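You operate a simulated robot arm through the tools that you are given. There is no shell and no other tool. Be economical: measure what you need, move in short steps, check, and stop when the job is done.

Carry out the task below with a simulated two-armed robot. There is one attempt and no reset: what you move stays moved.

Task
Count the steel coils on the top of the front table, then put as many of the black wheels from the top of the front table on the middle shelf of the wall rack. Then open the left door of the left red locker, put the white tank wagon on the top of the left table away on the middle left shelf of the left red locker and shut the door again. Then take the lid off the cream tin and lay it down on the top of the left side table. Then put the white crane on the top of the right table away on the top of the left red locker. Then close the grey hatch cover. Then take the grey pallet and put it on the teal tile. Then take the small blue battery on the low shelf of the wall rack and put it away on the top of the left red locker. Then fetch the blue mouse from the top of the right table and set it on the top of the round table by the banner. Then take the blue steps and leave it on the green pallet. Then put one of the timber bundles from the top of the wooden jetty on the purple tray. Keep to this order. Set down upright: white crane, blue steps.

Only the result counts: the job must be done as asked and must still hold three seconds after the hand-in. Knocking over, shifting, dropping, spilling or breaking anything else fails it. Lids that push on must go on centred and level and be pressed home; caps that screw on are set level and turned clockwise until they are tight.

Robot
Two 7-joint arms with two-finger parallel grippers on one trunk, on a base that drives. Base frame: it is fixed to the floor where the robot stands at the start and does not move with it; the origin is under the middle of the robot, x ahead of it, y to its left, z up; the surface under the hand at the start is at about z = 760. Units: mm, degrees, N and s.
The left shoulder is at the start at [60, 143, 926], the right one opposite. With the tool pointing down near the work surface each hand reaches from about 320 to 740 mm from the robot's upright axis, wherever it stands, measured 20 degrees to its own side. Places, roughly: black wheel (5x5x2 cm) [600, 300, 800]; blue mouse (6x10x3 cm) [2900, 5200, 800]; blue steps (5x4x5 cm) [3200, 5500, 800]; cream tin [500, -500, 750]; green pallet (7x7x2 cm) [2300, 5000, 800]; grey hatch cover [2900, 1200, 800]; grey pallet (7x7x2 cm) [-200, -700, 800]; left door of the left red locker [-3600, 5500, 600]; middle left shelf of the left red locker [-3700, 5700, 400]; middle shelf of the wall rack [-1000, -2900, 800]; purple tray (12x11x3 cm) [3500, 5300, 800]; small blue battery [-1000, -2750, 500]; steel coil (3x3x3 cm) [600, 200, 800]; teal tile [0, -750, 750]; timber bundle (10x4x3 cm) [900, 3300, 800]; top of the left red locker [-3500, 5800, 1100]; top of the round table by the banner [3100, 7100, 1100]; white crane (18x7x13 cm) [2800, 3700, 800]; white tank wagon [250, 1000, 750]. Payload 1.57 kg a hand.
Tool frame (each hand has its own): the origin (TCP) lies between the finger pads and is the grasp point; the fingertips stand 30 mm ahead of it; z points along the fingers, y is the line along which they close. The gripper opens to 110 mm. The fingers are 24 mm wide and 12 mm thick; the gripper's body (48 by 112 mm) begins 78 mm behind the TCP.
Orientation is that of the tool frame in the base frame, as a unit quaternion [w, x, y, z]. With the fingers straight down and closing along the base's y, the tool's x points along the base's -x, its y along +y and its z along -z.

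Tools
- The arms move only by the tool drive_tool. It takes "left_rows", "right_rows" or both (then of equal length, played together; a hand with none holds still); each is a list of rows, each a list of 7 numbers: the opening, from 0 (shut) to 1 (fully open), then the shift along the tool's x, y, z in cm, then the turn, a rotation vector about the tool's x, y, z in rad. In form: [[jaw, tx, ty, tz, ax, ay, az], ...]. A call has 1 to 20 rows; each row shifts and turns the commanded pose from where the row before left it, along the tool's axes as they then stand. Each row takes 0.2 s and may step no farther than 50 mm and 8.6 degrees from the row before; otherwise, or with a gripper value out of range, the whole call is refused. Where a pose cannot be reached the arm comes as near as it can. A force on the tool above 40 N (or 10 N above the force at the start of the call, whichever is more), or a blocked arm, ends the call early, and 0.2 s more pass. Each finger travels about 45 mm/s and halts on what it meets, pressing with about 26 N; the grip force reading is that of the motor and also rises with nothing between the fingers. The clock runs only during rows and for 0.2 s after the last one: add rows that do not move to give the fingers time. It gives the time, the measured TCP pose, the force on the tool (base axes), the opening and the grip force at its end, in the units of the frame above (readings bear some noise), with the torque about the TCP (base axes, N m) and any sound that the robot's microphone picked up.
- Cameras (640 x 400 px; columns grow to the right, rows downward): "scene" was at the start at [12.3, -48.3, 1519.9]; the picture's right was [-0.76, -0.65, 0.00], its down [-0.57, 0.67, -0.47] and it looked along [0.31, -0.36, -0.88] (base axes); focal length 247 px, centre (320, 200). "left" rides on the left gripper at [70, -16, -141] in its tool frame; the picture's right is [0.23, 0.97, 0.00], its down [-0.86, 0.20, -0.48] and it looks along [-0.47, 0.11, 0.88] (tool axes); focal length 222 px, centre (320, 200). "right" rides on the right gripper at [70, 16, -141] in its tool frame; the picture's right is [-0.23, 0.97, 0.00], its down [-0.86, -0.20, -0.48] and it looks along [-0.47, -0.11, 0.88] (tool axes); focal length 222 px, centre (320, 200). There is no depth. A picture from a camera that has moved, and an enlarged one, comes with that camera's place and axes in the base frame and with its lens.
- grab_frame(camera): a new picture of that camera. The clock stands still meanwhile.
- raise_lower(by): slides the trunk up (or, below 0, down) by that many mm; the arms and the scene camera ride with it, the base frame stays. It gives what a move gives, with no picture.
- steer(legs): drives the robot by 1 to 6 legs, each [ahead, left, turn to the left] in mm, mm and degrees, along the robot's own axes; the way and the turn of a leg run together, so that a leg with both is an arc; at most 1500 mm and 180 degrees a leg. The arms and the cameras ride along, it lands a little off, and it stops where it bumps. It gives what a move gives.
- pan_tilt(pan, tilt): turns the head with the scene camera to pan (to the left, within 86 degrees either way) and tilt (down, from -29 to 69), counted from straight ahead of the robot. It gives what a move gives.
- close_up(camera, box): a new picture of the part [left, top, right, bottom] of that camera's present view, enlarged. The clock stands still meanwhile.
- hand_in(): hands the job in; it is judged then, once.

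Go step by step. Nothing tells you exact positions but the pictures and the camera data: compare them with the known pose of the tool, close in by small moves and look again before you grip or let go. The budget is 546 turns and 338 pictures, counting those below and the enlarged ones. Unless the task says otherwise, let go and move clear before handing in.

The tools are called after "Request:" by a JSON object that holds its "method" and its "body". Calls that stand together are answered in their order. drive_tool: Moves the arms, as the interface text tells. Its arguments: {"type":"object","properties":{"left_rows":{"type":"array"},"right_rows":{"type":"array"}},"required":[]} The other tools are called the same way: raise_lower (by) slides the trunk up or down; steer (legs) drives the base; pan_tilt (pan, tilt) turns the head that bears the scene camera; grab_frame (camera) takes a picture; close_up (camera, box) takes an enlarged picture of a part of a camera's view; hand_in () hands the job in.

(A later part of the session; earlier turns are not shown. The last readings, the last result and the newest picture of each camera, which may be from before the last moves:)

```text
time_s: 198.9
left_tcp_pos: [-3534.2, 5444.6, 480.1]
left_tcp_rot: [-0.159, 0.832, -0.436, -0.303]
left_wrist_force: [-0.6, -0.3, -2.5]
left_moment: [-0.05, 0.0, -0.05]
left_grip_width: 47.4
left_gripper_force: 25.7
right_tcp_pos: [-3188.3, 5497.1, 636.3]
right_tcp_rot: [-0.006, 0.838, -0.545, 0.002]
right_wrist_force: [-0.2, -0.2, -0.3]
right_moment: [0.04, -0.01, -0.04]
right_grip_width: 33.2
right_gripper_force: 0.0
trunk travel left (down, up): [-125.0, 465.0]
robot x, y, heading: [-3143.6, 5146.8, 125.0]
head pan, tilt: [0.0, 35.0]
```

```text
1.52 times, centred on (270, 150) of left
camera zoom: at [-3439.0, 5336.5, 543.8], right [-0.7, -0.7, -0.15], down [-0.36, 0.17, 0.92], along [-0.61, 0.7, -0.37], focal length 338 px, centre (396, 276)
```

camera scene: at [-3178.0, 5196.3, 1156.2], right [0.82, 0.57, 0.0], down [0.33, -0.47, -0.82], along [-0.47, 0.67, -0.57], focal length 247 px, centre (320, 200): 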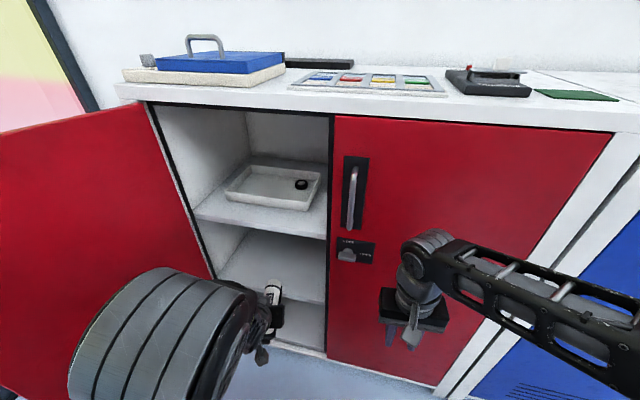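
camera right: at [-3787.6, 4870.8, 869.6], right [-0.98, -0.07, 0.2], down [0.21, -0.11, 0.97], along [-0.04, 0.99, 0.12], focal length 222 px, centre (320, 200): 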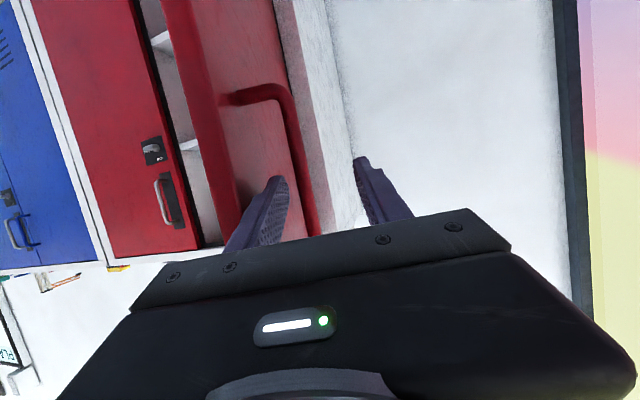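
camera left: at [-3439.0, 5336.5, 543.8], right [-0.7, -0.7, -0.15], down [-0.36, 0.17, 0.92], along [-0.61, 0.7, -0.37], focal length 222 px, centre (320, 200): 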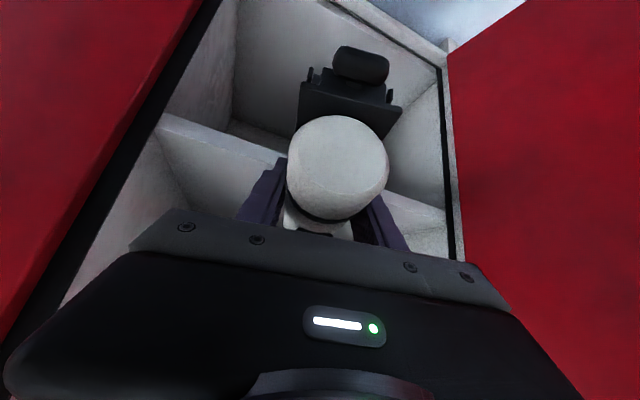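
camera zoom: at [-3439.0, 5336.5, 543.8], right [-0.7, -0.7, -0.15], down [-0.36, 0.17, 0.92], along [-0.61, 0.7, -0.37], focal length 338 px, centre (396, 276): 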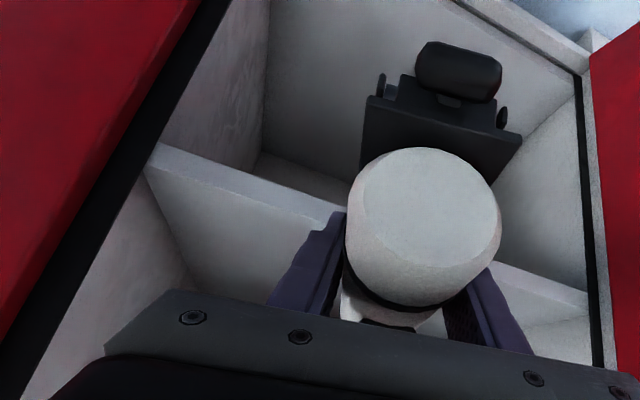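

The shelf's front edge is at z≈400–412. Raise 1 cm, then insert straight ahead 245 mm.

Request:
{"method": "drive_tool", "body": {"left_rows": [[0, -0.64, 0, -0.77, 0, 0, 0], [0, -3.8, 0, 3.2, 0, 0, 0], [0, -3.8, 0, 3.2, 0, 0, 0], [0, -3.8, 0, 3.2, 0, 0, 0], [0, -3.8, 0, 3.2, 0, 0, 0], [0, -3.5, 0, 2.9, 0, 0, 0], [0, 0, 0, 0, 0, 0, 0]]}}

Request:
{"method": "grab_frame", "body": {"camera": "left"}}

Request:
{"method": "close_up", "body": {"camera": "scene", "box": [160, 170, 400, 320]}}

```text
time_s: 200.5
left_tcp_pos: [-3667.8, 5635.6, 477.9]
left_tcp_rot: [-0.154, 0.838, -0.432, -0.295]
left_wrist_force: [0.6, 0.3, -2.0]
left_moment: [0.02, -0.02, 0.02]
left_grip_width: 47.3
left_gripper_force: 26.0
right_tcp_pos: [-3186.8, 5493.8, 635.4]
right_tcp_rot: [-0.008, 0.838, -0.545, 0.001]
right_wrist_force: [0.4, 0.3, 0.9]
right_moment: [0.03, 0.03, 0.0]
right_grip_width: 33.3
right_gripper_force: 0.0
trunk travel left (down, up): [-125.0, 465.0]
robot x, y, heading: [-3146.5, 5145.8, 125.1]
head pan, tilt: [0.0, 35.0]
```

```text
254 pictures are left
camera left: at [-3573.8, 5528.3, 545.4], right [-0.69, -0.71, -0.15], down [-0.38, 0.18, 0.91], along [-0.62, 0.68, -0.39], focal length 222 px, centre (320, 200)
```

left: 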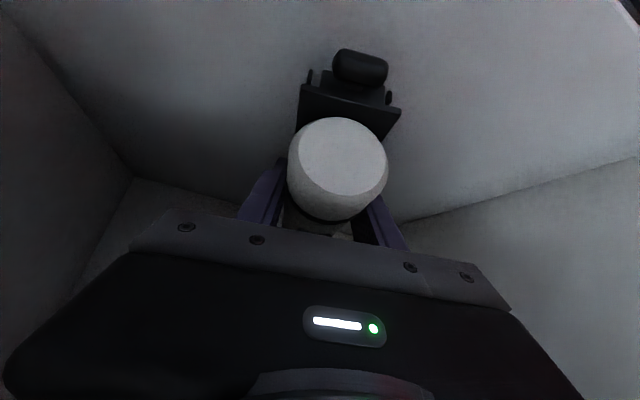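

```text
2.67 times, centred on (280, 245) of scene
camera zoom: at [-3177.7, 5191.7, 1154.9], right [0.82, 0.58, 0.0], down [0.33, -0.47, -0.82], along [-0.47, 0.67, -0.57], focal length 660 px, centre (427, 80)
```

zoom: 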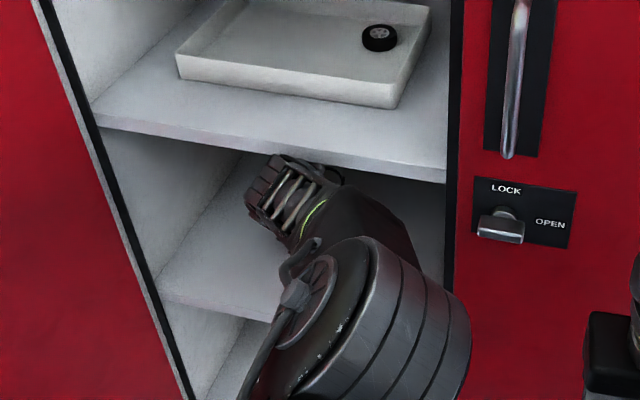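

Inside about 100 mm, with the rear of the wagon inside too. Level it slightly and lower to contact.

Request:
{"method": "drive_tool", "body": {"left_rows": [[0, 0, 0, 0, 0, -0.028, 0], [0, 0.64, 0, 0.77, 0, 0, 0], [0, 0.32, 0, 0.38, 0, 0, 0], [0, 0.32, 0, 0.38, 0, 0, 0], [0, 0.32, 0, 0.38, 0, 0, 0], [0, 0.32, 0, 0.38, 0, 0, 0], [0, 0.32, 0, 0.38, 0, 0, 0], [0, 0.32, 0, 0.38, 0, 0, 0]]}}

```text
time_s: 202.3
left_tcp_pos: [-3672.6, 5648.6, 455.6]
left_tcp_rot: [-0.168, 0.826, -0.433, -0.319]
left_wrist_force: [-0.5, 4.5, 28.3]
left_moment: [-0.4, -0.13, 0.14]
left_grip_width: 47.4
left_gripper_force: 25.8
right_tcp_pos: [-3186.0, 5496.7, 637.2]
right_tcp_rot: [-0.007, 0.839, -0.545, 0.002]
right_wrist_force: [-0.4, -0.2, -0.4]
right_moment: [-0.01, -0.03, -0.01]
right_grip_width: 33.0
right_gripper_force: 0.1
trunk travel left (down, up): [-125.0, 465.0]
robot x, y, heading: [-3147.3, 5146.0, 124.9]
head pan, tilt: [0.0, 35.0]
```

Contact at z≈456. Relieve slightly and open the fingers.

Request:
{"method": "drive_tool", "body": {"left_rows": [[0, -0.13, 0, -0.15, 0, 0, 0], [0.3, 0, 0, 0, 0, 0, 0], [0.65, 0, 0, 0, 0, 0, 0], [0.65, 0, 0, 0, 0, 0, 0], [0.65, 0, 0, 0, 0, 0, 0], [0.65, 0, 0, 0, 0, 0, 0]]}}

Request:
{"method": "grab_frame", "body": {"camera": "left"}}

```text
time_s: 203.7
left_tcp_pos: [-3673.5, 5646.9, 452.4]
left_tcp_rot: [-0.166, 0.828, -0.433, -0.316]
left_wrist_force: [1.0, 0.4, 0.6]
left_moment: [-0.03, -0.03, -0.02]
left_grip_width: 71.7
left_gripper_force: 0.0
right_tcp_pos: [-3187.2, 5498.8, 635.3]
right_tcp_rot: [-0.008, 0.838, -0.545, 0.003]
right_wrist_force: [0.2, -0.5, -0.2]
right_moment: [-0.02, -0.02, -0.01]
right_grip_width: 33.1
right_gripper_force: 0.1
trunk travel left (down, up): [-125.0, 465.0]
robot x, y, heading: [-3145.9, 5142.1, 125.3]
head pan, tilt: [0.0, 35.0]
```

```text
252 pictures are left
camera left: at [-3577.6, 5535.6, 511.7], right [-0.7, -0.69, -0.15], down [-0.35, 0.15, 0.93], along [-0.62, 0.7, -0.35], focal length 222 px, centre (320, 200)
```

left: 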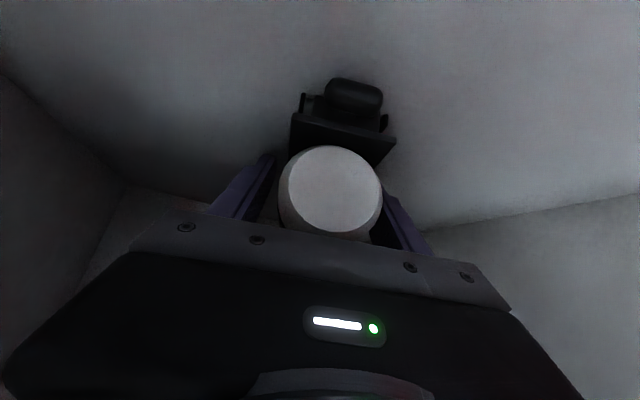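

Wagon stands free. Withdraw along the tool axis, then straight back out.

Request:
{"method": "drive_tool", "body": {"left_rows": [[0.75, 0, 0, -2, 0, 0, 0], [0.75, 0, 0, -3, 0, 0, 0], [0.75, 0, 0, -3, 0, 0, 0], [0.75, 3.7, 0, -3.2, 0, 0, 0], [0.75, 3.7, 0, -3.2, 0, 0, 0], [0.75, 3.7, 0, -3.2, 0, 0, 0], [0.75, 3.7, 0, -3.2, 0, 0, 0], [0.75, 0, 0, 0, 0, 0, 0]]}}

Request:
{"method": "grab_frame", "body": {"camera": "left"}}

```text
time_s: 205.5
left_tcp_pos: [-3535.2, 5448.7, 508.0]
left_tcp_rot: [-0.166, 0.828, -0.433, -0.314]
left_wrist_force: [-0.4, 0.2, 0.1]
left_moment: [0.01, -0.03, -0.04]
left_grip_width: 82.6
left_gripper_force: 0.1
left hand out of reach, approached as far as the arm can: row 7
right_tcp_pos: [-3187.4, 5497.9, 635.5]
right_tcp_rot: [-0.007, 0.838, -0.545, 0.002]
right_wrist_force: [-0.6, 0.8, 0.0]
right_moment: [0.02, -0.01, 0.02]
right_grip_width: 33.0
right_gripper_force: 0.2
trunk travel left (down, up): [-125.0, 465.0]
robot x, y, heading: [-3144.1, 5148.5, 125.1]
head pan, tilt: [0.0, 35.0]
```

```text
251 pictures are left
camera left: at [-3439.7, 5338.3, 568.3], right [-0.7, -0.69, -0.15], down [-0.35, 0.15, 0.93], along [-0.62, 0.7, -0.35], focal length 222 px, centre (320, 200)
```

left: 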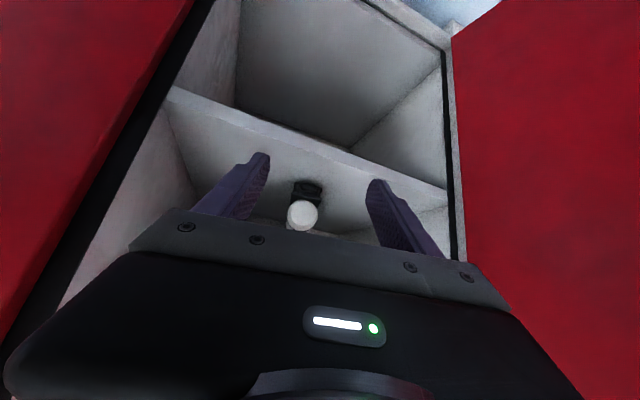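

The wagon stands upright on the middle shelf. Now back out, swing around the open door's end with the closed left hand, and check before pushing it shut.

Request:
{"method": "drive_tool", "body": {"left_rows": [[0, 0, 0, 0, 0, 0, 0], [0, 0, 0, 0, 0, 0, 0], [0, 0, 0, 0, 0, 0, 0]]}}

Request:
{"method": "steer", "body": {"legs": [[-250, 0, 0], [0, 0, -15], [-420, 0, 0], [0, 600, 0]]}}

Request:
{"method": "grab_frame", "body": {"camera": "scene"}}

```text
time_s: 206.3
left_tcp_pos: [-3534.9, 5449.6, 508.1]
left_tcp_rot: [-0.166, 0.828, -0.433, -0.315]
left_wrist_force: [-0.4, 0.1, -0.4]
left_moment: [-0.03, -0.02, 0.02]
left_grip_width: 12.4
left_gripper_force: 0.4
right_tcp_pos: [-3187.3, 5498.4, 636.9]
right_tcp_rot: [-0.006, 0.838, -0.546, 0.002]
right_wrist_force: [-0.3, 0.1, 1.2]
right_moment: [0.02, 0.02, -0.03]
right_grip_width: 33.0
right_gripper_force: 0.0
trunk travel left (down, up): [-125.0, 465.0]
robot x, y, heading: [-3145.2, 5144.3, 124.6]
head pan, tilt: [0.0, 35.0]
```

```text
time_s: 214.1
left_tcp_pos: [-3720.6, 4739.9, 508.9]
left_tcp_rot: [-0.206, 0.763, -0.54, -0.29]
left_wrist_force: [0.4, -0.5, -0.3]
left_moment: [-0.02, -0.02, 0.01]
left_grip_width: 0.0
left_gripper_force: 20.9
right_tcp_pos: [-3372.2, 4694.2, 634.8]
right_tcp_rot: [-0.006, 0.758, -0.652, 0.004]
right_wrist_force: [-0.4, 0.4, 0.2]
right_moment: [0.0, -0.02, 0.0]
right_grip_width: 33.0
right_gripper_force: 0.1
trunk travel left (down, up): [-125.0, 465.0]
robot x, y, heading: [-3424.2, 4344.9, 109.6]
head pan, tilt: [0.0, 35.0]
```

```text
250 pictures are left
camera scene: at [-3442.0, 4401.3, 1156.2], right [0.94, 0.34, 0.0], down [0.19, -0.54, -0.82], along [-0.28, 0.77, -0.57], focal length 247 px, centre (320, 200)
```

scene: 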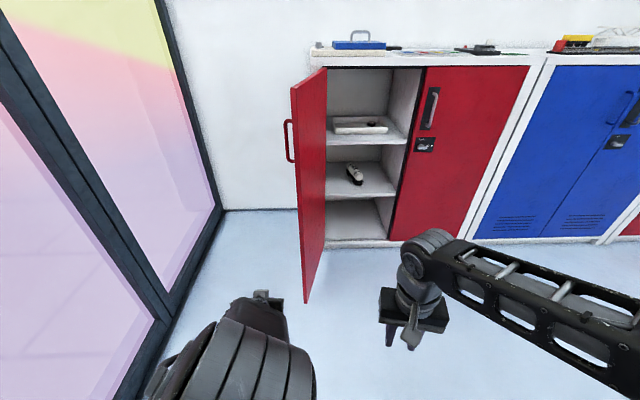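

Clear path left of the door. Move the hand around its outer side.

Request:
{"method": "steer", "body": {"legs": [[0, 60, 0], [380, 0, 0]]}}

Request:
{"method": "grab_frame", "body": {"camera": "scene"}}

```text
time_s: 217.1
left_tcp_pos: [-3908.7, 5080.3, 508.7]
left_tcp_rot: [-0.205, 0.764, -0.538, -0.291]
left_wrist_force: [0.1, 0.2, 0.1]
left_moment: [0.02, -0.02, 0.0]
left_grip_width: 0.0
left_gripper_force: 21.2
right_tcp_pos: [-3560.1, 5035.5, 637.1]
right_tcp_rot: [-0.007, 0.759, -0.651, 0.003]
right_wrist_force: [-0.3, -0.9, -0.3]
right_moment: [-0.03, 0.0, 0.0]
right_grip_width: 33.1
right_gripper_force: 0.1
trunk travel left (down, up): [-125.0, 465.0]
robot x, y, heading: [-3610.2, 4687.5, 109.8]
head pan, tilt: [0.0, 35.0]
```

```text
249 pictures are left
camera scene: at [-3629.2, 4742.8, 1156.2], right [0.94, 0.34, 0.0], down [0.2, -0.54, -0.82], along [-0.28, 0.77, -0.57], focal length 247 px, centre (320, 200)
```

scene: 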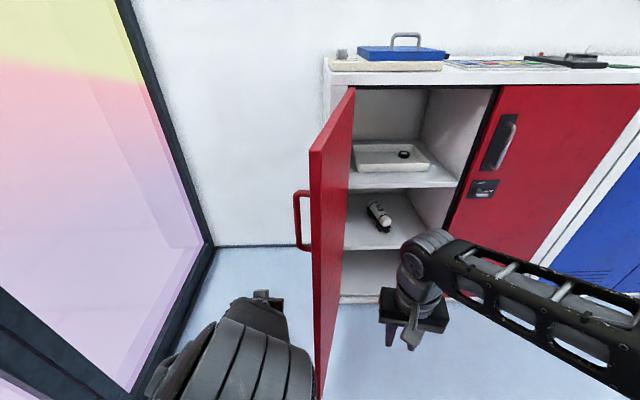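

The left elbow is near the door's end; I'll back the base while extending the hand so only the hand pushes.

Request:
{"method": "steer", "body": {"legs": [[-150, 0, 0]]}}

Request:
{"method": "drive_tool", "body": {"left_rows": [[0, -3.6, 0, 3.3, 0, 0, 0], [0, -3.6, 0, 3.3, 0, 0, 0], [0, -3.6, 0, 3.3, 0, 0, 0], [0, -3.6, 0, 3.3, 0, 0, 0], [0, 0, 0, 0, 0, 0, 0]]}}

Request:
{"method": "grab_frame", "body": {"camera": "scene"}}

```text
time_s: 218.5
left_tcp_pos: [-3857.5, 4937.7, 507.9]
left_tcp_rot: [-0.205, 0.765, -0.537, -0.291]
left_wrist_force: [0.2, -0.5, -0.4]
left_moment: [0.03, 0.0, -0.01]
left_grip_width: 0.1
left_gripper_force: 21.0
right_tcp_pos: [-3507.8, 4895.1, 636.3]
right_tcp_rot: [-0.006, 0.759, -0.651, 0.004]
right_wrist_force: [0.4, 0.1, 0.4]
right_moment: [-0.01, 0.0, 0.03]
right_grip_width: 32.9
right_gripper_force: 0.1
trunk travel left (down, up): [-125.0, 465.0]
robot x, y, heading: [-3556.5, 4550.1, 110.2]
head pan, tilt: [0.0, 35.0]
```

```text
time_s: 219.7
left_tcp_pos: [-3921.4, 5124.5, 504.1]
left_tcp_rot: [-0.206, 0.764, -0.539, -0.29]
left_wrist_force: [-0.8, 0.0, 1.2]
left_moment: [0.03, 0.01, 0.03]
left_grip_width: 0.2
left_gripper_force: 20.7
right_tcp_pos: [-3509.3, 4894.8, 635.8]
right_tcp_rot: [-0.007, 0.759, -0.651, 0.004]
right_wrist_force: [-0.1, -0.1, 0.3]
right_moment: [-0.01, -0.02, -0.01]
right_grip_width: 32.9
right_gripper_force: 0.0
trunk travel left (down, up): [-125.0, 465.0]
robot x, y, heading: [-3560.2, 4544.6, 110.2]
head pan, tilt: [0.0, 35.0]
```

```text
248 pictures are left
camera scene: at [-3578.2, 4602.1, 1156.2], right [0.94, 0.34, 0.0], down [0.2, -0.54, -0.82], along [-0.28, 0.77, -0.57], focal length 247 px, centre (320, 200)
```

scene: 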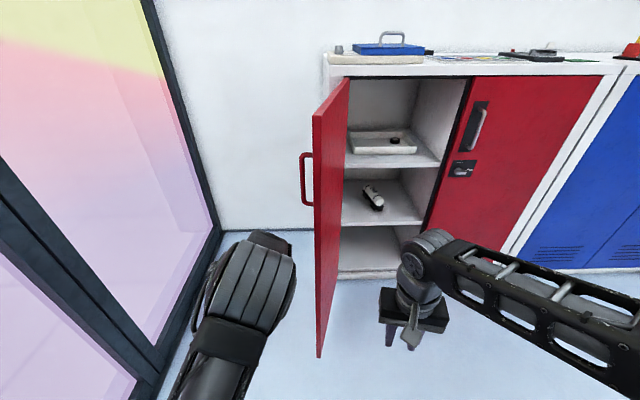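

Now push: move right until contact and follow the door's arc inward.

Request:
{"method": "steer", "body": {"legs": [[0, -100, 0], [2, -107, 0]]}}

Request:
{"method": "grab_frame", "body": {"camera": "scene"}}

```text
time_s: 221.6
left_tcp_pos: [-3730.1, 5196.2, 504.5]
left_tcp_rot: [-0.206, 0.764, -0.539, -0.29]
left_wrist_force: [-0.6, -0.4, 1.5]
left_moment: [-0.02, -0.03, 0.0]
left_grip_width: 0.2
left_gripper_force: 21.4
right_tcp_pos: [-3317.0, 4966.3, 636.2]
right_tcp_rot: [-0.006, 0.759, -0.65, 0.004]
right_wrist_force: [0.7, -0.5, 0.7]
right_moment: [0.01, -0.01, -0.02]
right_grip_width: 33.0
right_gripper_force: 0.0
trunk travel left (down, up): [-125.0, 465.0]
robot x, y, heading: [-3369.1, 4617.2, 109.7]
head pan, tilt: [0.0, 35.0]
```

```text
247 pictures are left
camera scene: at [-3386.7, 4673.7, 1156.2], right [0.94, 0.34, 0.0], down [0.2, -0.54, -0.82], along [-0.28, 0.77, -0.57], focal length 247 px, centre (320, 200)
```

scene: 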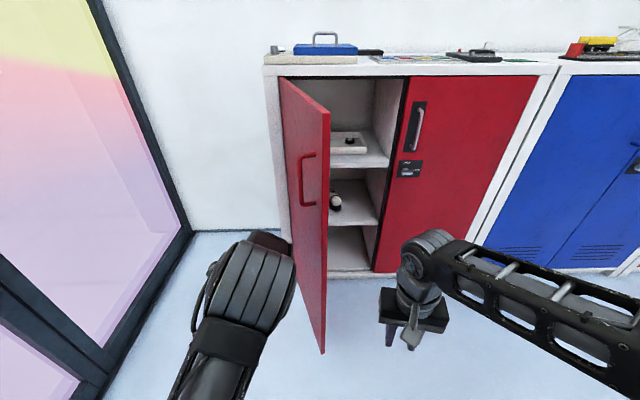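

The door is closing. Continue.

Request:
{"method": "steer", "body": {"legs": [[41, -114, 0], [78, -93, 0]]}}

Request:
{"method": "grab_frame", "body": {"camera": "scene"}}

```text
time_s: 223.7
left_tcp_pos: [-3572.6, 5379.7, 504.3]
left_tcp_rot: [-0.206, 0.763, -0.54, -0.29]
left_wrist_force: [-0.3, -0.2, -0.4]
left_moment: [-0.03, 0.04, 0.0]
left_grip_width: 0.0
left_gripper_force: 21.3
right_tcp_pos: [-3158.8, 5146.1, 635.4]
right_tcp_rot: [-0.007, 0.757, -0.653, 0.004]
right_wrist_force: [0.2, -0.5, 0.2]
right_moment: [0.04, 0.01, 0.02]
right_grip_width: 33.1
right_gripper_force: 0.1
trunk travel left (down, up): [-125.0, 465.0]
robot x, y, heading: [-3208.5, 4798.7, 109.6]
head pan, tilt: [0.0, 35.0]
```

```text
246 pictures are left
camera scene: at [-3230.9, 4855.3, 1156.2], right [0.94, 0.34, 0.0], down [0.19, -0.54, -0.82], along [-0.28, 0.77, -0.57], focal length 247 px, centre (320, 200)
```

scene: 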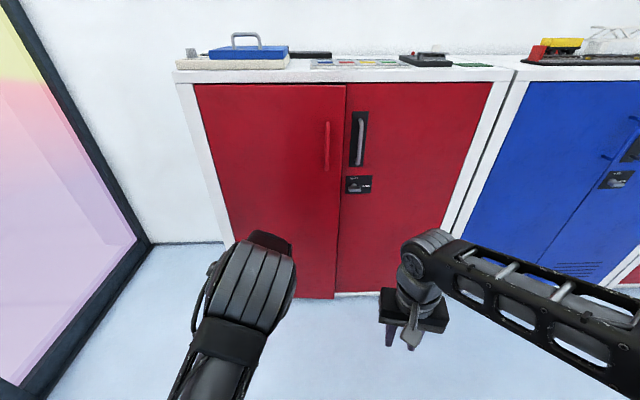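

Almost shut. Shift right 80 mm and push forward.

Request:
{"method": "steer", "body": {"legs": [[60, -80, 0], [70, 0, 0]]}}

Request:
{"method": "drive_tool", "body": {"left_rows": [[0, -0.73, 0, 0.67, 0, 0, 0], [0, -0.73, 0, 0.67, 0, 0, 0], [0, -0.73, 0, 0.67, 0, 0, 0], [0, -0.73, 0, 0.67, 0, 0, 0], [0, -0.73, 0, 0.67, 0, 0, 0], [0, -0.73, 0, 0.67, 0, 0, 0]]}}

Request:
{"method": "close_up", "body": {"camera": "scene", "box": [160, 60, 480, 260]}}

```text
time_s: 225.4
left_tcp_pos: [-3528.3, 5492.4, 500.3]
left_tcp_rot: [-0.203, 0.764, -0.542, -0.285]
left_wrist_force: [1.6, -7.5, 2.7]
left_moment: [-0.04, -0.01, -0.01]
left_grip_width: 0.2
left_gripper_force: 21.8
right_tcp_pos: [-3118.3, 5269.2, 635.4]
right_tcp_rot: [-0.007, 0.759, -0.651, 0.004]
right_wrist_force: [-0.4, 0.0, 0.1]
right_moment: [0.0, -0.01, -0.03]
right_grip_width: 32.8
right_gripper_force: 0.0
trunk travel left (down, up): [-125.0, 465.0]
robot x, y, heading: [-3168.3, 4922.0, 109.7]
head pan, tilt: [0.0, 35.0]
stopped in leg 2: the force on the tool passed its limit at 126 N (the readings are from after the stop); the commanded pose is now the measured one
```

```text
time_s: 225.7
left_tcp_pos: [-3529.1, 5493.5, 497.8]
left_tcp_rot: [-0.202, 0.765, -0.542, -0.281]
left_wrist_force: [5.6, -14.2, 6.9]
left_moment: [-0.05, 0.01, 0.03]
left_grip_width: 0.0
left_gripper_force: 20.8
right_tcp_pos: [-3118.2, 5267.3, 635.4]
right_tcp_rot: [-0.006, 0.759, -0.651, 0.003]
right_wrist_force: [-0.7, 0.4, -0.2]
right_moment: [0.03, 0.0, 0.01]
right_grip_width: 32.9
right_gripper_force: 0.1
trunk travel left (down, up): [-125.0, 465.0]
robot x, y, heading: [-3169.3, 4920.9, 109.8]
head pan, tilt: [0.0, 35.0]
stopped in row 1 (left hand): the force on the tool passed its limit at 54 N (the readings are from after the stop); the commanded pose is now the measured one
```

```text
2.00 times, centred on (320, 160) of scene
camera zoom: at [-3188.8, 4974.2, 1156.2], right [0.94, 0.34, 0.0], down [0.2, -0.54, -0.82], along [-0.28, 0.77, -0.57], focal length 495 px, centre (320, 280)
```

zoom: 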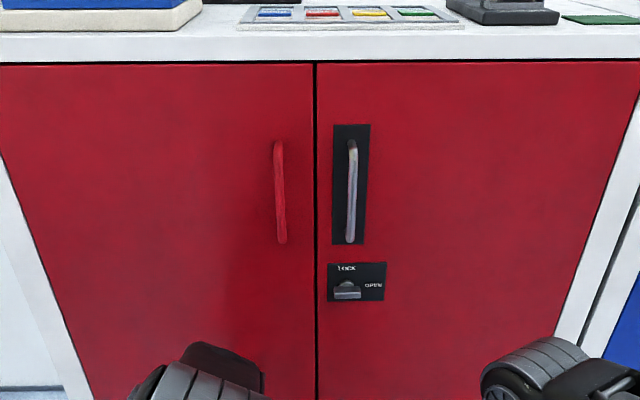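

The door is shut flush. Back away, raise the trunk and restore the left hand to pointing down.

Request:
{"method": "steer", "body": {"legs": [[-250, 0, 0]]}}

Request:
{"method": "raise_lower", "body": {"by": 400}}

Request:
{"method": "drive_tool", "body": {"left_rows": [[0.3, 0, 0, 0, 0, 0.14, 0], [0.3, 0, 0, 0, 0, 0.14, 0], [0.3, 0, 0, 0, 0, 0.14, 0], [0.3, 0, 0, 0, 0, 0.14, 0], [0.3, 0, 0, 0, 0, 0.14, 0], [0.3, 0, 0, 0, 0, 0.05, 0], [0.3, 4, 0, -3, 0, 0, 0], [0.3, 4, 0, -3, 0, 0, 0], [0.3, 4, 0, -3, 0, 0, 0], [0.3, 4, 0, -3, 0, 0, 0], [0.3, 2, 0, -2, 0, 0, 0]]}}

```text
time_s: 227.5
left_tcp_pos: [-3443.9, 5259.7, 497.4]
left_tcp_rot: [-0.203, 0.765, -0.543, -0.282]
left_wrist_force: [0.0, -0.1, -0.3]
left_moment: [0.0, 0.0, -0.01]
left_grip_width: 0.1
left_gripper_force: 21.6
right_tcp_pos: [-3032.9, 5033.0, 634.6]
right_tcp_rot: [-0.007, 0.758, -0.653, 0.004]
right_wrist_force: [-0.2, 0.4, 0.1]
right_moment: [0.01, 0.0, -0.01]
right_grip_width: 33.1
right_gripper_force: 0.0
trunk travel left (down, up): [-125.0, 465.0]
robot x, y, heading: [-3083.5, 4684.2, 109.8]
head pan, tilt: [0.0, 35.0]
```

```text
time_s: 231.4
left_tcp_pos: [-3443.9, 5260.5, 897.3]
left_tcp_rot: [-0.203, 0.765, -0.543, -0.281]
left_wrist_force: [-0.5, -0.9, 0.2]
left_moment: [0.01, -0.01, 0.02]
left_grip_width: 0.1
left_gripper_force: 21.5
right_tcp_pos: [-3033.4, 5033.1, 1035.8]
right_tcp_rot: [-0.006, 0.758, -0.652, 0.004]
right_wrist_force: [0.7, -0.3, 0.5]
right_moment: [-0.05, -0.02, -0.02]
right_grip_width: 32.9
right_gripper_force: 0.1
trunk travel left (down, up): [-525.0, 65.0]
robot x, y, heading: [-3087.7, 4687.3, 110.1]
head pan, tilt: [0.0, 35.0]
```

```text
time_s: 233.8
left_tcp_pos: [-3371.5, 5057.7, 992.8]
left_tcp_rot: [-0.072, 0.809, -0.576, -0.095]
left_wrist_force: [-0.2, -0.2, -0.2]
left_moment: [0.0, 0.01, -0.01]
left_grip_width: 32.7
left_gripper_force: 0.1
left hand out of reach, approached as far as the arm can: row 3, 4, 5
right_tcp_pos: [-3033.6, 5032.2, 1034.8]
right_tcp_rot: [-0.006, 0.758, -0.652, 0.004]
right_wrist_force: [-0.1, -0.4, 0.1]
right_moment: [0.01, 0.0, 0.0]
right_grip_width: 33.1
right_gripper_force: 0.0
trunk travel left (down, up): [-525.0, 65.0]
robot x, y, heading: [-3082.5, 4682.6, 109.9]
head pan, tilt: [0.0, 35.0]
```

Fix the residual tilt and drive back towards the start.

Request:
{"method": "drive_tool", "body": {"left_rows": [[0.3, 0, 0, 0, 0, 0.12, 0], [0.3, 0, 0, 0, 0, 0.12, 0]]}}

Request:
{"method": "steer", "body": {"legs": [[0, 0, -110], [691, -1041, 0], [691, -1041, 0], [250, -1100, 0], [550, -1380, 0]]}}

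Request:
{"method": "pan_tilt", "body": {"pan": -20, "tilt": 40}}

Request:
{"method": "grab_frame", "body": {"camera": "scene"}}

```text
time_s: 234.4
left_tcp_pos: [-3370.9, 5059.4, 993.3]
left_tcp_rot: [0.0, 0.815, -0.579, 0.002]
left_wrist_force: [0.0, 0.4, -0.4]
left_moment: [-0.01, -0.02, -0.02]
left_grip_width: 32.8
left_gripper_force: 0.1
right_tcp_pos: [-3033.7, 5031.8, 1035.2]
right_tcp_rot: [-0.006, 0.758, -0.652, 0.004]
right_wrist_force: [-0.8, 0.0, 0.6]
right_moment: [-0.01, -0.03, 0.0]
right_grip_width: 33.1
right_gripper_force: 0.1
trunk travel left (down, up): [-525.0, 65.0]
robot x, y, heading: [-3083.7, 4680.1, 109.8]
head pan, tilt: [0.0, 35.0]
```

```text
time_s: 263.5
left_tcp_pos: [-377.4, 299.2, 994.5]
left_tcp_rot: [-0.001, 0.009, 1.0, -0.002]
left_wrist_force: [-0.3, 0.1, 0.3]
left_moment: [0.02, 0.03, 0.0]
left_grip_width: 33.0
left_gripper_force: 0.0
right_tcp_pos: [-518.9, -7.9, 1034.7]
right_tcp_rot: [0.0, 0.101, 0.995, -0.006]
right_wrist_force: [-0.6, -0.4, 0.4]
right_moment: [0.0, -0.03, -0.02]
right_grip_width: 33.0
right_gripper_force: 0.1
trunk travel left (down, up): [-525.0, 65.0]
robot x, y, heading: [-831.3, 158.3, -0.5]
head pan, tilt: [0.0, 35.0]
```

```text
time_s: 264.3
left_tcp_pos: [-376.8, 299.7, 994.9]
left_tcp_rot: [-0.001, 0.01, 1.0, -0.002]
left_wrist_force: [-0.3, 0.4, -0.8]
left_moment: [0.04, 0.02, 0.0]
left_grip_width: 33.1
left_gripper_force: 0.1
right_tcp_pos: [-519.3, -6.4, 1035.8]
right_tcp_rot: [0.001, 0.102, 0.995, -0.007]
right_wrist_force: [0.3, 0.5, 0.4]
right_moment: [0.0, 0.01, 0.01]
right_grip_width: 32.9
right_gripper_force: 0.1
trunk travel left (down, up): [-525.0, 65.0]
robot x, y, heading: [-827.9, 161.0, -0.5]
head pan, tilt: [-20.0, 40.0]
```

```text
244 pictures are left
camera scene: at [-778.5, 132.4, 1548.6], right [-0.35, -0.94, 0.0], down [-0.6, 0.22, -0.77], along [0.72, -0.27, -0.64], focal length 247 px, centre (320, 200)
```

scene: 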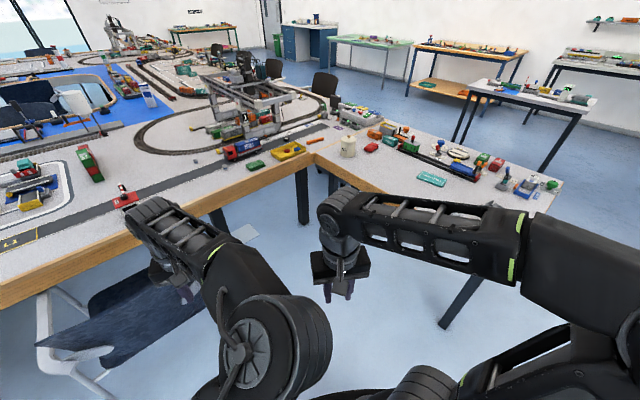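

Return to the start spot near the tin.

Request:
{"method": "steer", "body": {"legs": [[835, -190, 0], [0, 0, -20]]}}

Request:
{"method": "pan_tilt", "body": {"pan": -25, "tilt": 50}}

Request:
{"method": "grab_frame", "body": {"camera": "scene"}}

Request:
{"method": "grab_frame", "body": {"camera": "right"}}

```text
time_s: 269.9
left_tcp_pos: [468.4, -67.4, 994.3]
left_tcp_rot: [-0.001, 0.185, 0.983, -0.002]
left_wrist_force: [0.1, 0.1, 1.1]
left_moment: [0.0, 0.01, -0.02]
left_grip_width: 33.0
left_gripper_force: 0.1
right_tcp_pos: [228.2, -306.8, 1036.2]
right_tcp_rot: [0.0, 0.275, 0.961, -0.007]
right_wrist_force: [-0.2, -0.9, -0.5]
right_moment: [0.01, 0.03, -0.01]
right_grip_width: 32.9
right_gripper_force: 0.1
trunk travel left (down, up): [-525.0, 65.0]
robot x, y, heading: [-2.8, -40.4, -20.9]
head pan, tilt: [-20.0, 40.0]
```

```text
time_s: 270.6
left_tcp_pos: [466.5, -68.1, 994.4]
left_tcp_rot: [-0.001, 0.186, 0.983, -0.002]
left_wrist_force: [-0.1, -0.3, 0.7]
left_moment: [0.02, 0.01, -0.03]
left_grip_width: 33.1
left_gripper_force: 0.1
right_tcp_pos: [227.8, -306.9, 1035.5]
right_tcp_rot: [-0.001, 0.275, 0.961, -0.007]
right_wrist_force: [0.7, -0.1, -0.1]
right_moment: [0.01, -0.03, 0.05]
right_grip_width: 32.9
right_gripper_force: 0.0
trunk travel left (down, up): [-525.0, 65.0]
robot x, y, heading: [-6.1, -37.9, -20.6]
head pan, tilt: [-25.0, 50.0]
```

```text
243 pictures are left
camera scene: at [22.4, -84.8, 1534.5], right [-0.72, -0.7, 0.0], down [-0.53, 0.55, -0.64], along [0.45, -0.46, -0.77], focal length 247 px, centre (320, 200)
```

scene: 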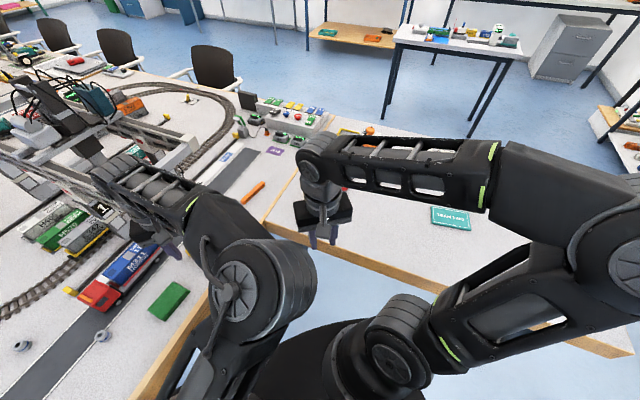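

```text
242 pictures are left
camera right: at [178.0, -254.1, 1176.9], right [0.71, 0.71, -0.01], down [0.62, -0.62, 0.48], along [0.33, -0.35, -0.88], focal length 222 px, centre (320, 200)
```

right: 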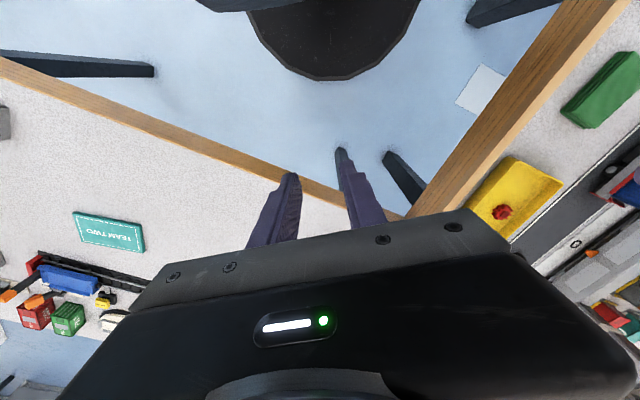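

Move the right hand toward the tin (about (466,-509)) to view it.

Request:
{"method": "drive_tool", "body": {"right_rows": [[1, -4.9, -0.7, 0, 0, 0, 0], [1, -4.9, -0.7, 0, 0, 0, 0], [1, -4.9, -0.7, 0, 0, 0, 0], [1, -4.9, -0.7, 0, 0, 0, 0], [1, -4.9, -0.7, 0, 0, 0, 0], [1, 0, 0, 0, 0, 0, 0]]}}

Request:
{"method": "grab_frame", "body": {"camera": "right"}}

Request:
{"method": "grab_frame", "body": {"camera": "scene"}}

```text
time_s: 272.0
left_tcp_pos: [467.2, -69.0, 994.7]
left_tcp_rot: [-0.001, 0.185, 0.983, -0.002]
left_wrist_force: [-0.6, 0.2, 1.0]
left_moment: [0.0, -0.02, 0.02]
left_grip_width: 33.0
left_gripper_force: 0.2
right_tcp_pos: [415.7, -465.0, 1033.8]
right_tcp_rot: [0.0, 0.275, 0.962, -0.008]
right_wrist_force: [-0.3, 0.2, 0.2]
right_moment: [0.0, -0.02, -0.01]
right_grip_width: 110.0
right_gripper_force: 0.0
trunk travel left (down, up): [-525.0, 65.0]
robot x, y, heading: [-1.7, -40.4, -20.9]
head pan, tilt: [-25.0, 50.0]
```

```text
241 pictures are left
camera right: at [365.8, -412.3, 1176.6], right [0.71, 0.71, -0.01], down [0.62, -0.61, 0.48], along [0.33, -0.35, -0.88], focal length 222 px, centre (320, 200)
```

right: 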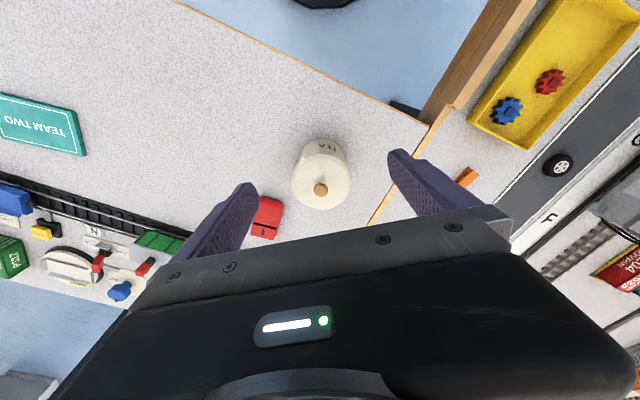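

```text
240 pictures are left
camera scene: at [21.7, -84.5, 1534.5], right [-0.72, -0.7, 0.0], down [-0.53, 0.55, -0.64], along [0.45, -0.46, -0.77], focal length 247 px, centre (320, 200)
```

scene: 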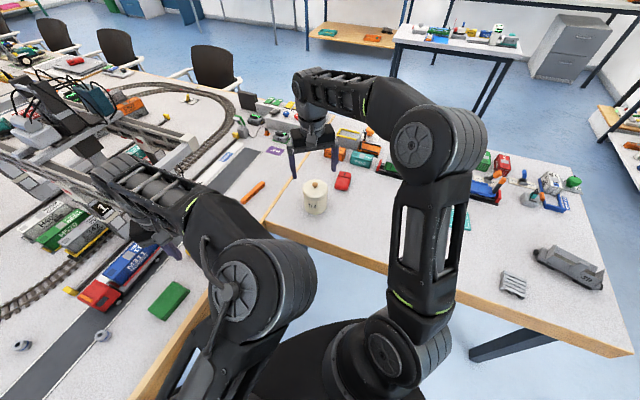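

The tin's lid has a small knob near (457,-509), z roughly 900. I'll align above it and view.

Request:
{"method": "drive_tool", "body": {"right_rows": [[0.6, -2.9, -0.8, 0, 0, 0, 0], [0.6, -2.8, -0.8, 0, 0, 0, 0], [0.6, 0, 0, 4, 0, 0, 0], [0.6, 0, 0, 0, 0, 0, 0]]}}

Request:
{"method": "grab_frame", "body": {"camera": "right"}}

Request:
{"method": "close_up", "body": {"camera": "scene", "box": [240, 110, 400, 230]}}

```text
time_s: 273.0
left_tcp_pos: [468.2, -67.7, 994.6]
left_tcp_rot: [-0.001, 0.187, 0.982, -0.002]
left_wrist_force: [-0.1, 0.3, 0.3]
left_moment: [-0.02, 0.02, 0.03]
left_grip_width: 32.9
left_gripper_force: 0.1
right_tcp_pos: [458.1, -509.4, 999.4]
right_tcp_rot: [0.0, 0.275, 0.961, -0.007]
right_wrist_force: [-0.4, -0.5, 1.2]
right_moment: [0.0, 0.0, 0.0]
right_grip_width: 65.8
right_gripper_force: 0.1
trunk travel left (down, up): [-525.0, 65.0]
robot x, y, heading: [-2.2, -40.2, -20.9]
head pan, tilt: [-25.0, 50.0]
```

```text
239 pictures are left
camera right: at [406.7, -457.2, 1140.3], right [0.71, 0.71, -0.01], down [0.62, -0.62, 0.48], along [0.33, -0.35, -0.88], focal length 222 px, centre (320, 200)
```

right: 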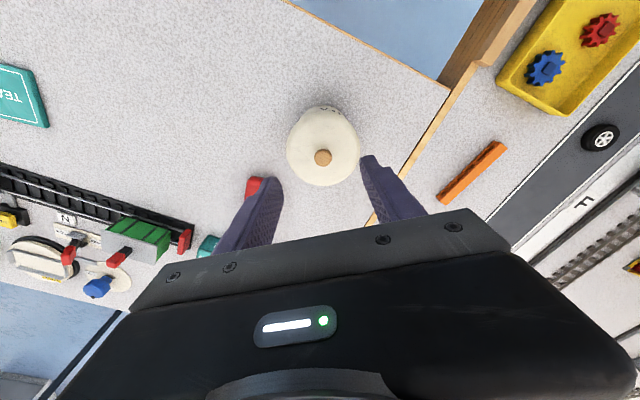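

```text
3.33 times, centred on (320, 170) of scene
camera zoom: at [22.3, -84.8, 1534.4], right [-0.72, -0.7, 0.0], down [-0.53, 0.55, -0.64], along [0.45, -0.46, -0.77], focal length 824 px, centre (320, 300)
```

zoom: 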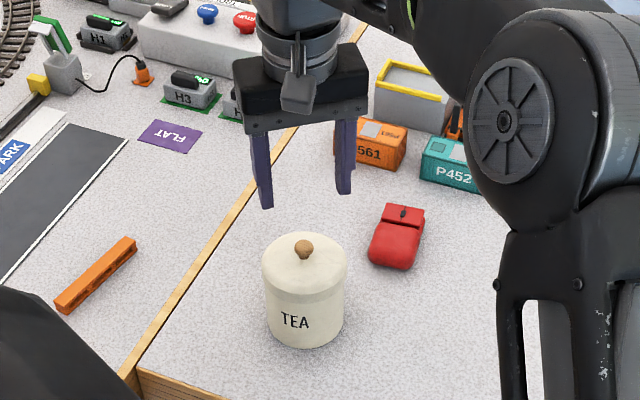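

Knob triangulates to (463,-516,885). Align and lower to z≈935 for a final look.

Request:
{"method": "drive_tool", "body": {"right_rows": [[0.5, -0.8, -0.3, 3, 0, 0, 0], [0.5, 0, 0, 3.4, 0, 0, 0], [0.5, 0, 0, 0, 0, 0, 0]]}}

Request:
{"method": "grab_frame", "body": {"camera": "right"}}

Request:
{"method": "close_up", "body": {"camera": "scene", "box": [270, 140, 370, 220]}}

```text
time_s: 273.8
left_tcp_pos: [467.4, -69.1, 994.8]
left_tcp_rot: [-0.001, 0.186, 0.983, -0.002]
left_wrist_force: [0.2, -0.6, -0.3]
left_moment: [0.02, -0.01, 0.02]
left_grip_width: 32.9
left_gripper_force: 0.0
right_tcp_pos: [460.9, -516.2, 933.5]
right_tcp_rot: [0.0, 0.275, 0.962, -0.007]
right_wrist_force: [-0.5, 0.3, 0.9]
right_moment: [0.0, -0.02, -0.02]
right_grip_width: 55.0
right_gripper_force: 0.0
trunk travel left (down, up): [-525.0, 65.0]
robot x, y, heading: [-6.5, -45.4, -20.8]
head pan, tilt: [-25.0, 50.0]
```

```text
237 pictures are left
camera right: at [411.4, -464.1, 1074.9], right [0.71, 0.71, -0.01], down [0.62, -0.62, 0.48], along [0.33, -0.35, -0.88], focal length 222 px, centre (320, 200)
```

right: 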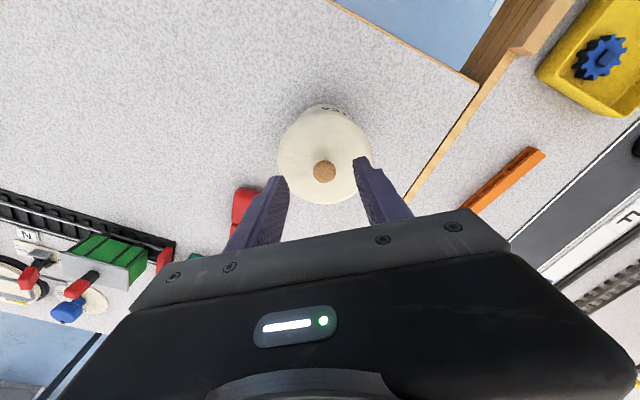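

```text
5.00 times, centred on (320, 180) of scene
camera zoom: at [22.3, -84.8, 1534.4], right [-0.72, -0.7, 0.0], down [-0.53, 0.55, -0.64], along [0.45, -0.46, -0.77], focal length 1237 px, centre (320, 300)
```

zoom: 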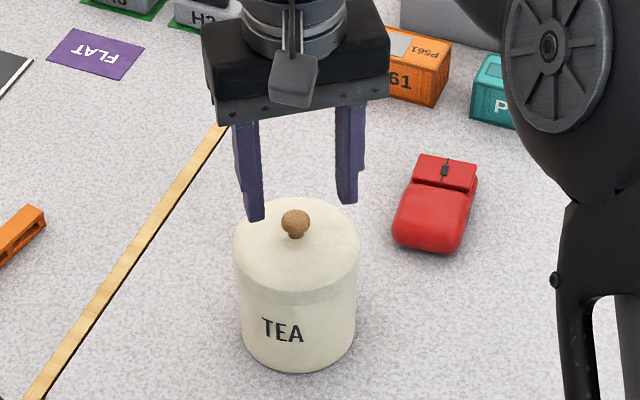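

Well aligned. Lower to knob level and close.

Request:
{"method": "drive_tool", "body": {"right_rows": [[0.45, -0.2, 0.1, 1.5, 0, 0, 0], [0.45, 0, 0, 1.0, 0, 0, 0], [0.45, 0, 0, 0.5, 0, 0, 0], [0.2, 0, 0, 0, 0, 0, 0], [0, 0, 0, 0, 0, 0, 0], [0, 0, 0, 0, 0, 0, 0], [0, 0, 0, 0, 0, 0, 0]]}}

Request:
{"method": "close_up", "body": {"camera": "scene", "box": [270, 140, 370, 220]}}

```text
time_s: 275.4
left_tcp_pos: [468.2, -68.3, 994.0]
left_tcp_rot: [-0.002, 0.186, 0.983, -0.001]
left_wrist_force: [0.5, -0.1, 0.6]
left_moment: [-0.01, 0.0, -0.01]
left_grip_width: 33.1
left_gripper_force: 0.1
right_tcp_pos: [463.8, -518.1, 903.1]
right_tcp_rot: [-0.002, 0.275, 0.961, -0.008]
right_wrist_force: [1.2, 0.8, -0.6]
right_moment: [0.0, 0.02, 0.01]
right_grip_width: 19.9
right_gripper_force: 26.3
trunk travel left (down, up): [-525.0, 65.0]
robot x, y, heading: [-1.5, -40.8, -20.8]
head pan, tilt: [-25.0, 50.0]
heard: snap
```

```text
5.00 times, centred on (320, 180) of scene
camera zoom: at [22.4, -85.0, 1534.4], right [-0.72, -0.7, 0.0], down [-0.53, 0.55, -0.64], along [0.45, -0.46, -0.77], focal length 1237 px, centre (320, 300)
```

zoom: 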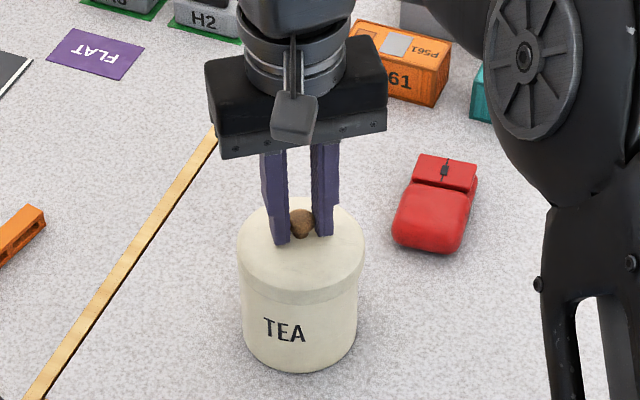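

A snap was heard—likely the lid. Lift slowly and watch.

Request:
{"method": "drive_tool", "body": {"right_rows": [[0, 0, 0, -0.5, 0, 0, 0], [0, 0, 0, -0.5, 0, 0, 0], [0, 0, 0, -1, 0, 0, 0], [0, 0, 0, -1, 0, 0, 0]]}}

Request:
{"method": "close_up", "body": {"camera": "scene", "box": [270, 140, 370, 220]}}

```text
time_s: 276.4
left_tcp_pos: [466.8, -68.1, 994.6]
left_tcp_rot: [-0.002, 0.186, 0.983, -0.002]
left_wrist_force: [0.3, -0.4, 0.2]
left_moment: [-0.01, 0.0, 0.0]
left_grip_width: 33.1
left_gripper_force: 0.1
right_tcp_pos: [466.2, -517.9, 933.2]
right_tcp_rot: [-0.001, 0.275, 0.962, -0.007]
right_wrist_force: [0.0, -0.3, -0.8]
right_moment: [0.0, -0.03, 0.0]
right_grip_width: 19.8
right_gripper_force: 26.2
trunk travel left (down, up): [-525.0, 65.0]
robot x, y, heading: [-2.5, -36.7, -20.7]
head pan, tilt: [-25.0, 50.0]
```

```text
5.00 times, centred on (320, 180) of scene
camera zoom: at [22.4, -84.9, 1534.4], right [-0.72, -0.7, 0.0], down [-0.53, 0.55, -0.64], along [0.45, -0.46, -0.77], focal length 1237 px, centre (320, 300)
```

zoom: 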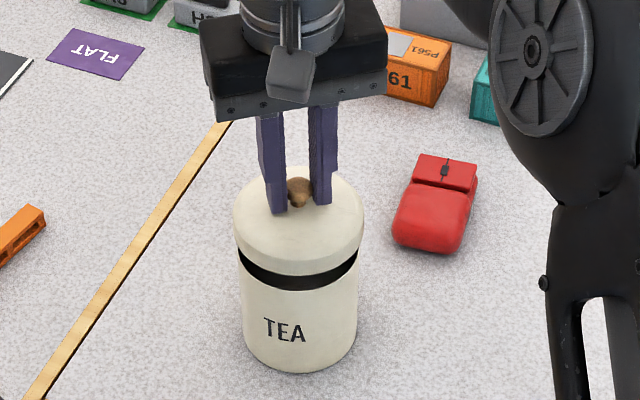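

The lid is off and the tin stays put. Carry the lid to a free spot around (290,-560) on the same table.

Request:
{"method": "drive_tool", "body": {"right_rows": [[0, 0, 0, -4, 0, 0, 0], [0, 0, 0, -4, 0, 0, 0], [0, 3.2, -3.2, 0, 0, 0, 0], [0, 3.2, -3.2, 0, 0, 0, 0], [0, 3.2, -3.2, 0, 0, 0, 0], [0, 3.1, -3.3, 0, 0, 0, 0], [0, 0, 0, 4, 0, 0, 0], [0, 0, 0, 4, 0, 0, 0], [0, 0, 0, 0, 0, 0, 0]]}}

Request:
{"method": "grab_frame", "body": {"camera": "right"}}

Request:
{"method": "grab_frame", "body": {"camera": "scene"}}

```text
time_s: 278.4
left_tcp_pos: [467.5, -69.1, 994.3]
left_tcp_rot: [-0.001, 0.187, 0.982, -0.002]
left_wrist_force: [0.1, 0.4, 1.1]
left_moment: [0.01, -0.03, 0.02]
left_grip_width: 32.9
left_gripper_force: 0.1
right_tcp_pos: [289.4, -561.0, 933.5]
right_tcp_rot: [-0.002, 0.276, 0.961, -0.007]
right_wrist_force: [0.6, -0.1, -0.4]
right_moment: [-0.01, -0.01, -0.01]
right_grip_width: 20.0
right_gripper_force: 26.0
trunk travel left (down, up): [-525.0, 65.0]
robot x, y, heading: [-1.5, -38.2, -20.8]
head pan, tilt: [-25.0, 50.0]
```

```text
233 pictures are left
camera right: at [238.6, -508.3, 1074.7], right [0.71, 0.71, -0.01], down [0.62, -0.62, 0.48], along [0.33, -0.35, -0.88], focal length 222 px, centre (320, 200)
```

right: 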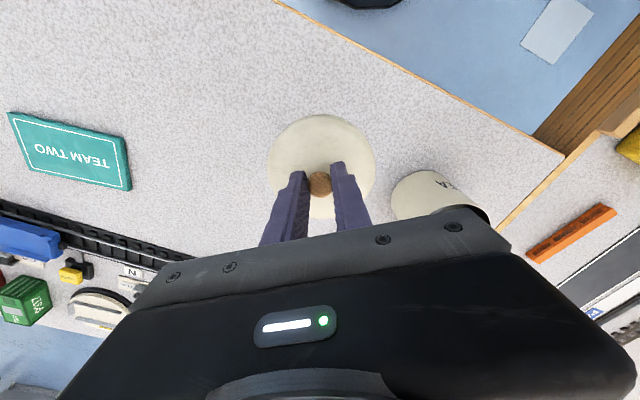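

```text
232 pictures are left
camera scene: at [22.3, -84.7, 1534.4], right [-0.72, -0.7, 0.0], down [-0.53, 0.55, -0.64], along [0.45, -0.46, -0.77], focal length 247 px, centre (320, 200)
```

scene: 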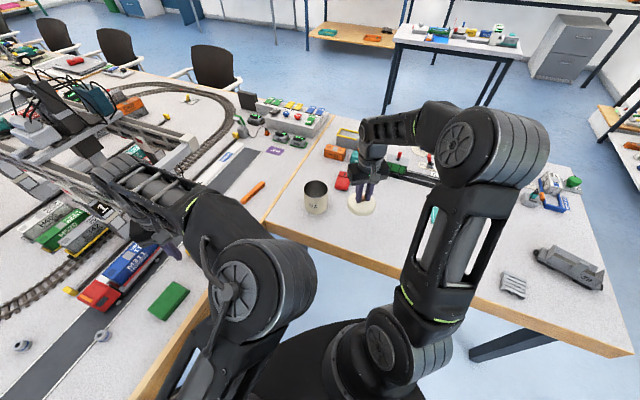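

The spot is bare. Lower the lid to contact.

Request:
{"method": "drive_tool", "body": {"right_rows": [[0, 0, 0, 4, 0, 0, 0], [0, 0, 0, 4, 0, 0, 0], [0, 0, 0, 1.5, 0, 0, 0], [0, 0, 0, 0.5, 0, 0, 0], [0, 0, 0, 0.5, 0, 0, 0], [0, 0, 0, 0.5, 0, 0, 0], [0, 0, 0, 0.5, 0, 0, 0], [0, 0, 0, 0.5, 0, 0, 0], [0, 0, 0, 0.5, 0, 0, 0], [0, 0, 0, 0.5, 0, 0, 0], [0, 0, 0, 0.5, 0, 0, 0]]}}

Request:
{"method": "grab_frame", "body": {"camera": "right"}}

```text
time_s: 280.8
left_tcp_pos: [467.2, -66.7, 994.9]
left_tcp_rot: [-0.002, 0.184, 0.983, -0.002]
left_wrist_force: [-0.2, -0.2, 0.5]
left_moment: [-0.01, 0.01, 0.03]
left_grip_width: 33.1
left_gripper_force: 0.1
right_tcp_pos: [287.2, -562.9, 802.0]
right_tcp_rot: [0.001, 0.275, 0.962, -0.008]
right_wrist_force: [-2.4, 2.7, 25.6]
right_moment: [0.11, 0.17, 0.01]
right_grip_width: 19.9
right_gripper_force: 26.6
trunk travel left (down, up): [-525.0, 65.0]
robot x, y, heading: [-3.8, -43.5, -20.5]
head pan, tilt: [-25.0, 50.0]
```

```text
231 pictures are left
camera right: at [237.4, -509.4, 942.9], right [0.71, 0.71, -0.01], down [0.62, -0.61, 0.49], along [0.34, -0.35, -0.87], focal length 222 px, centre (320, 200)
```

right: 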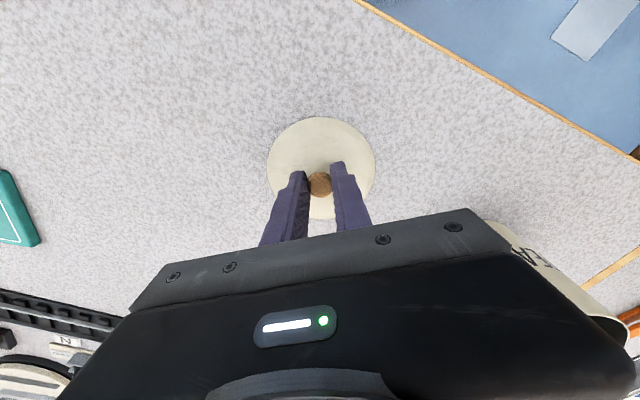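

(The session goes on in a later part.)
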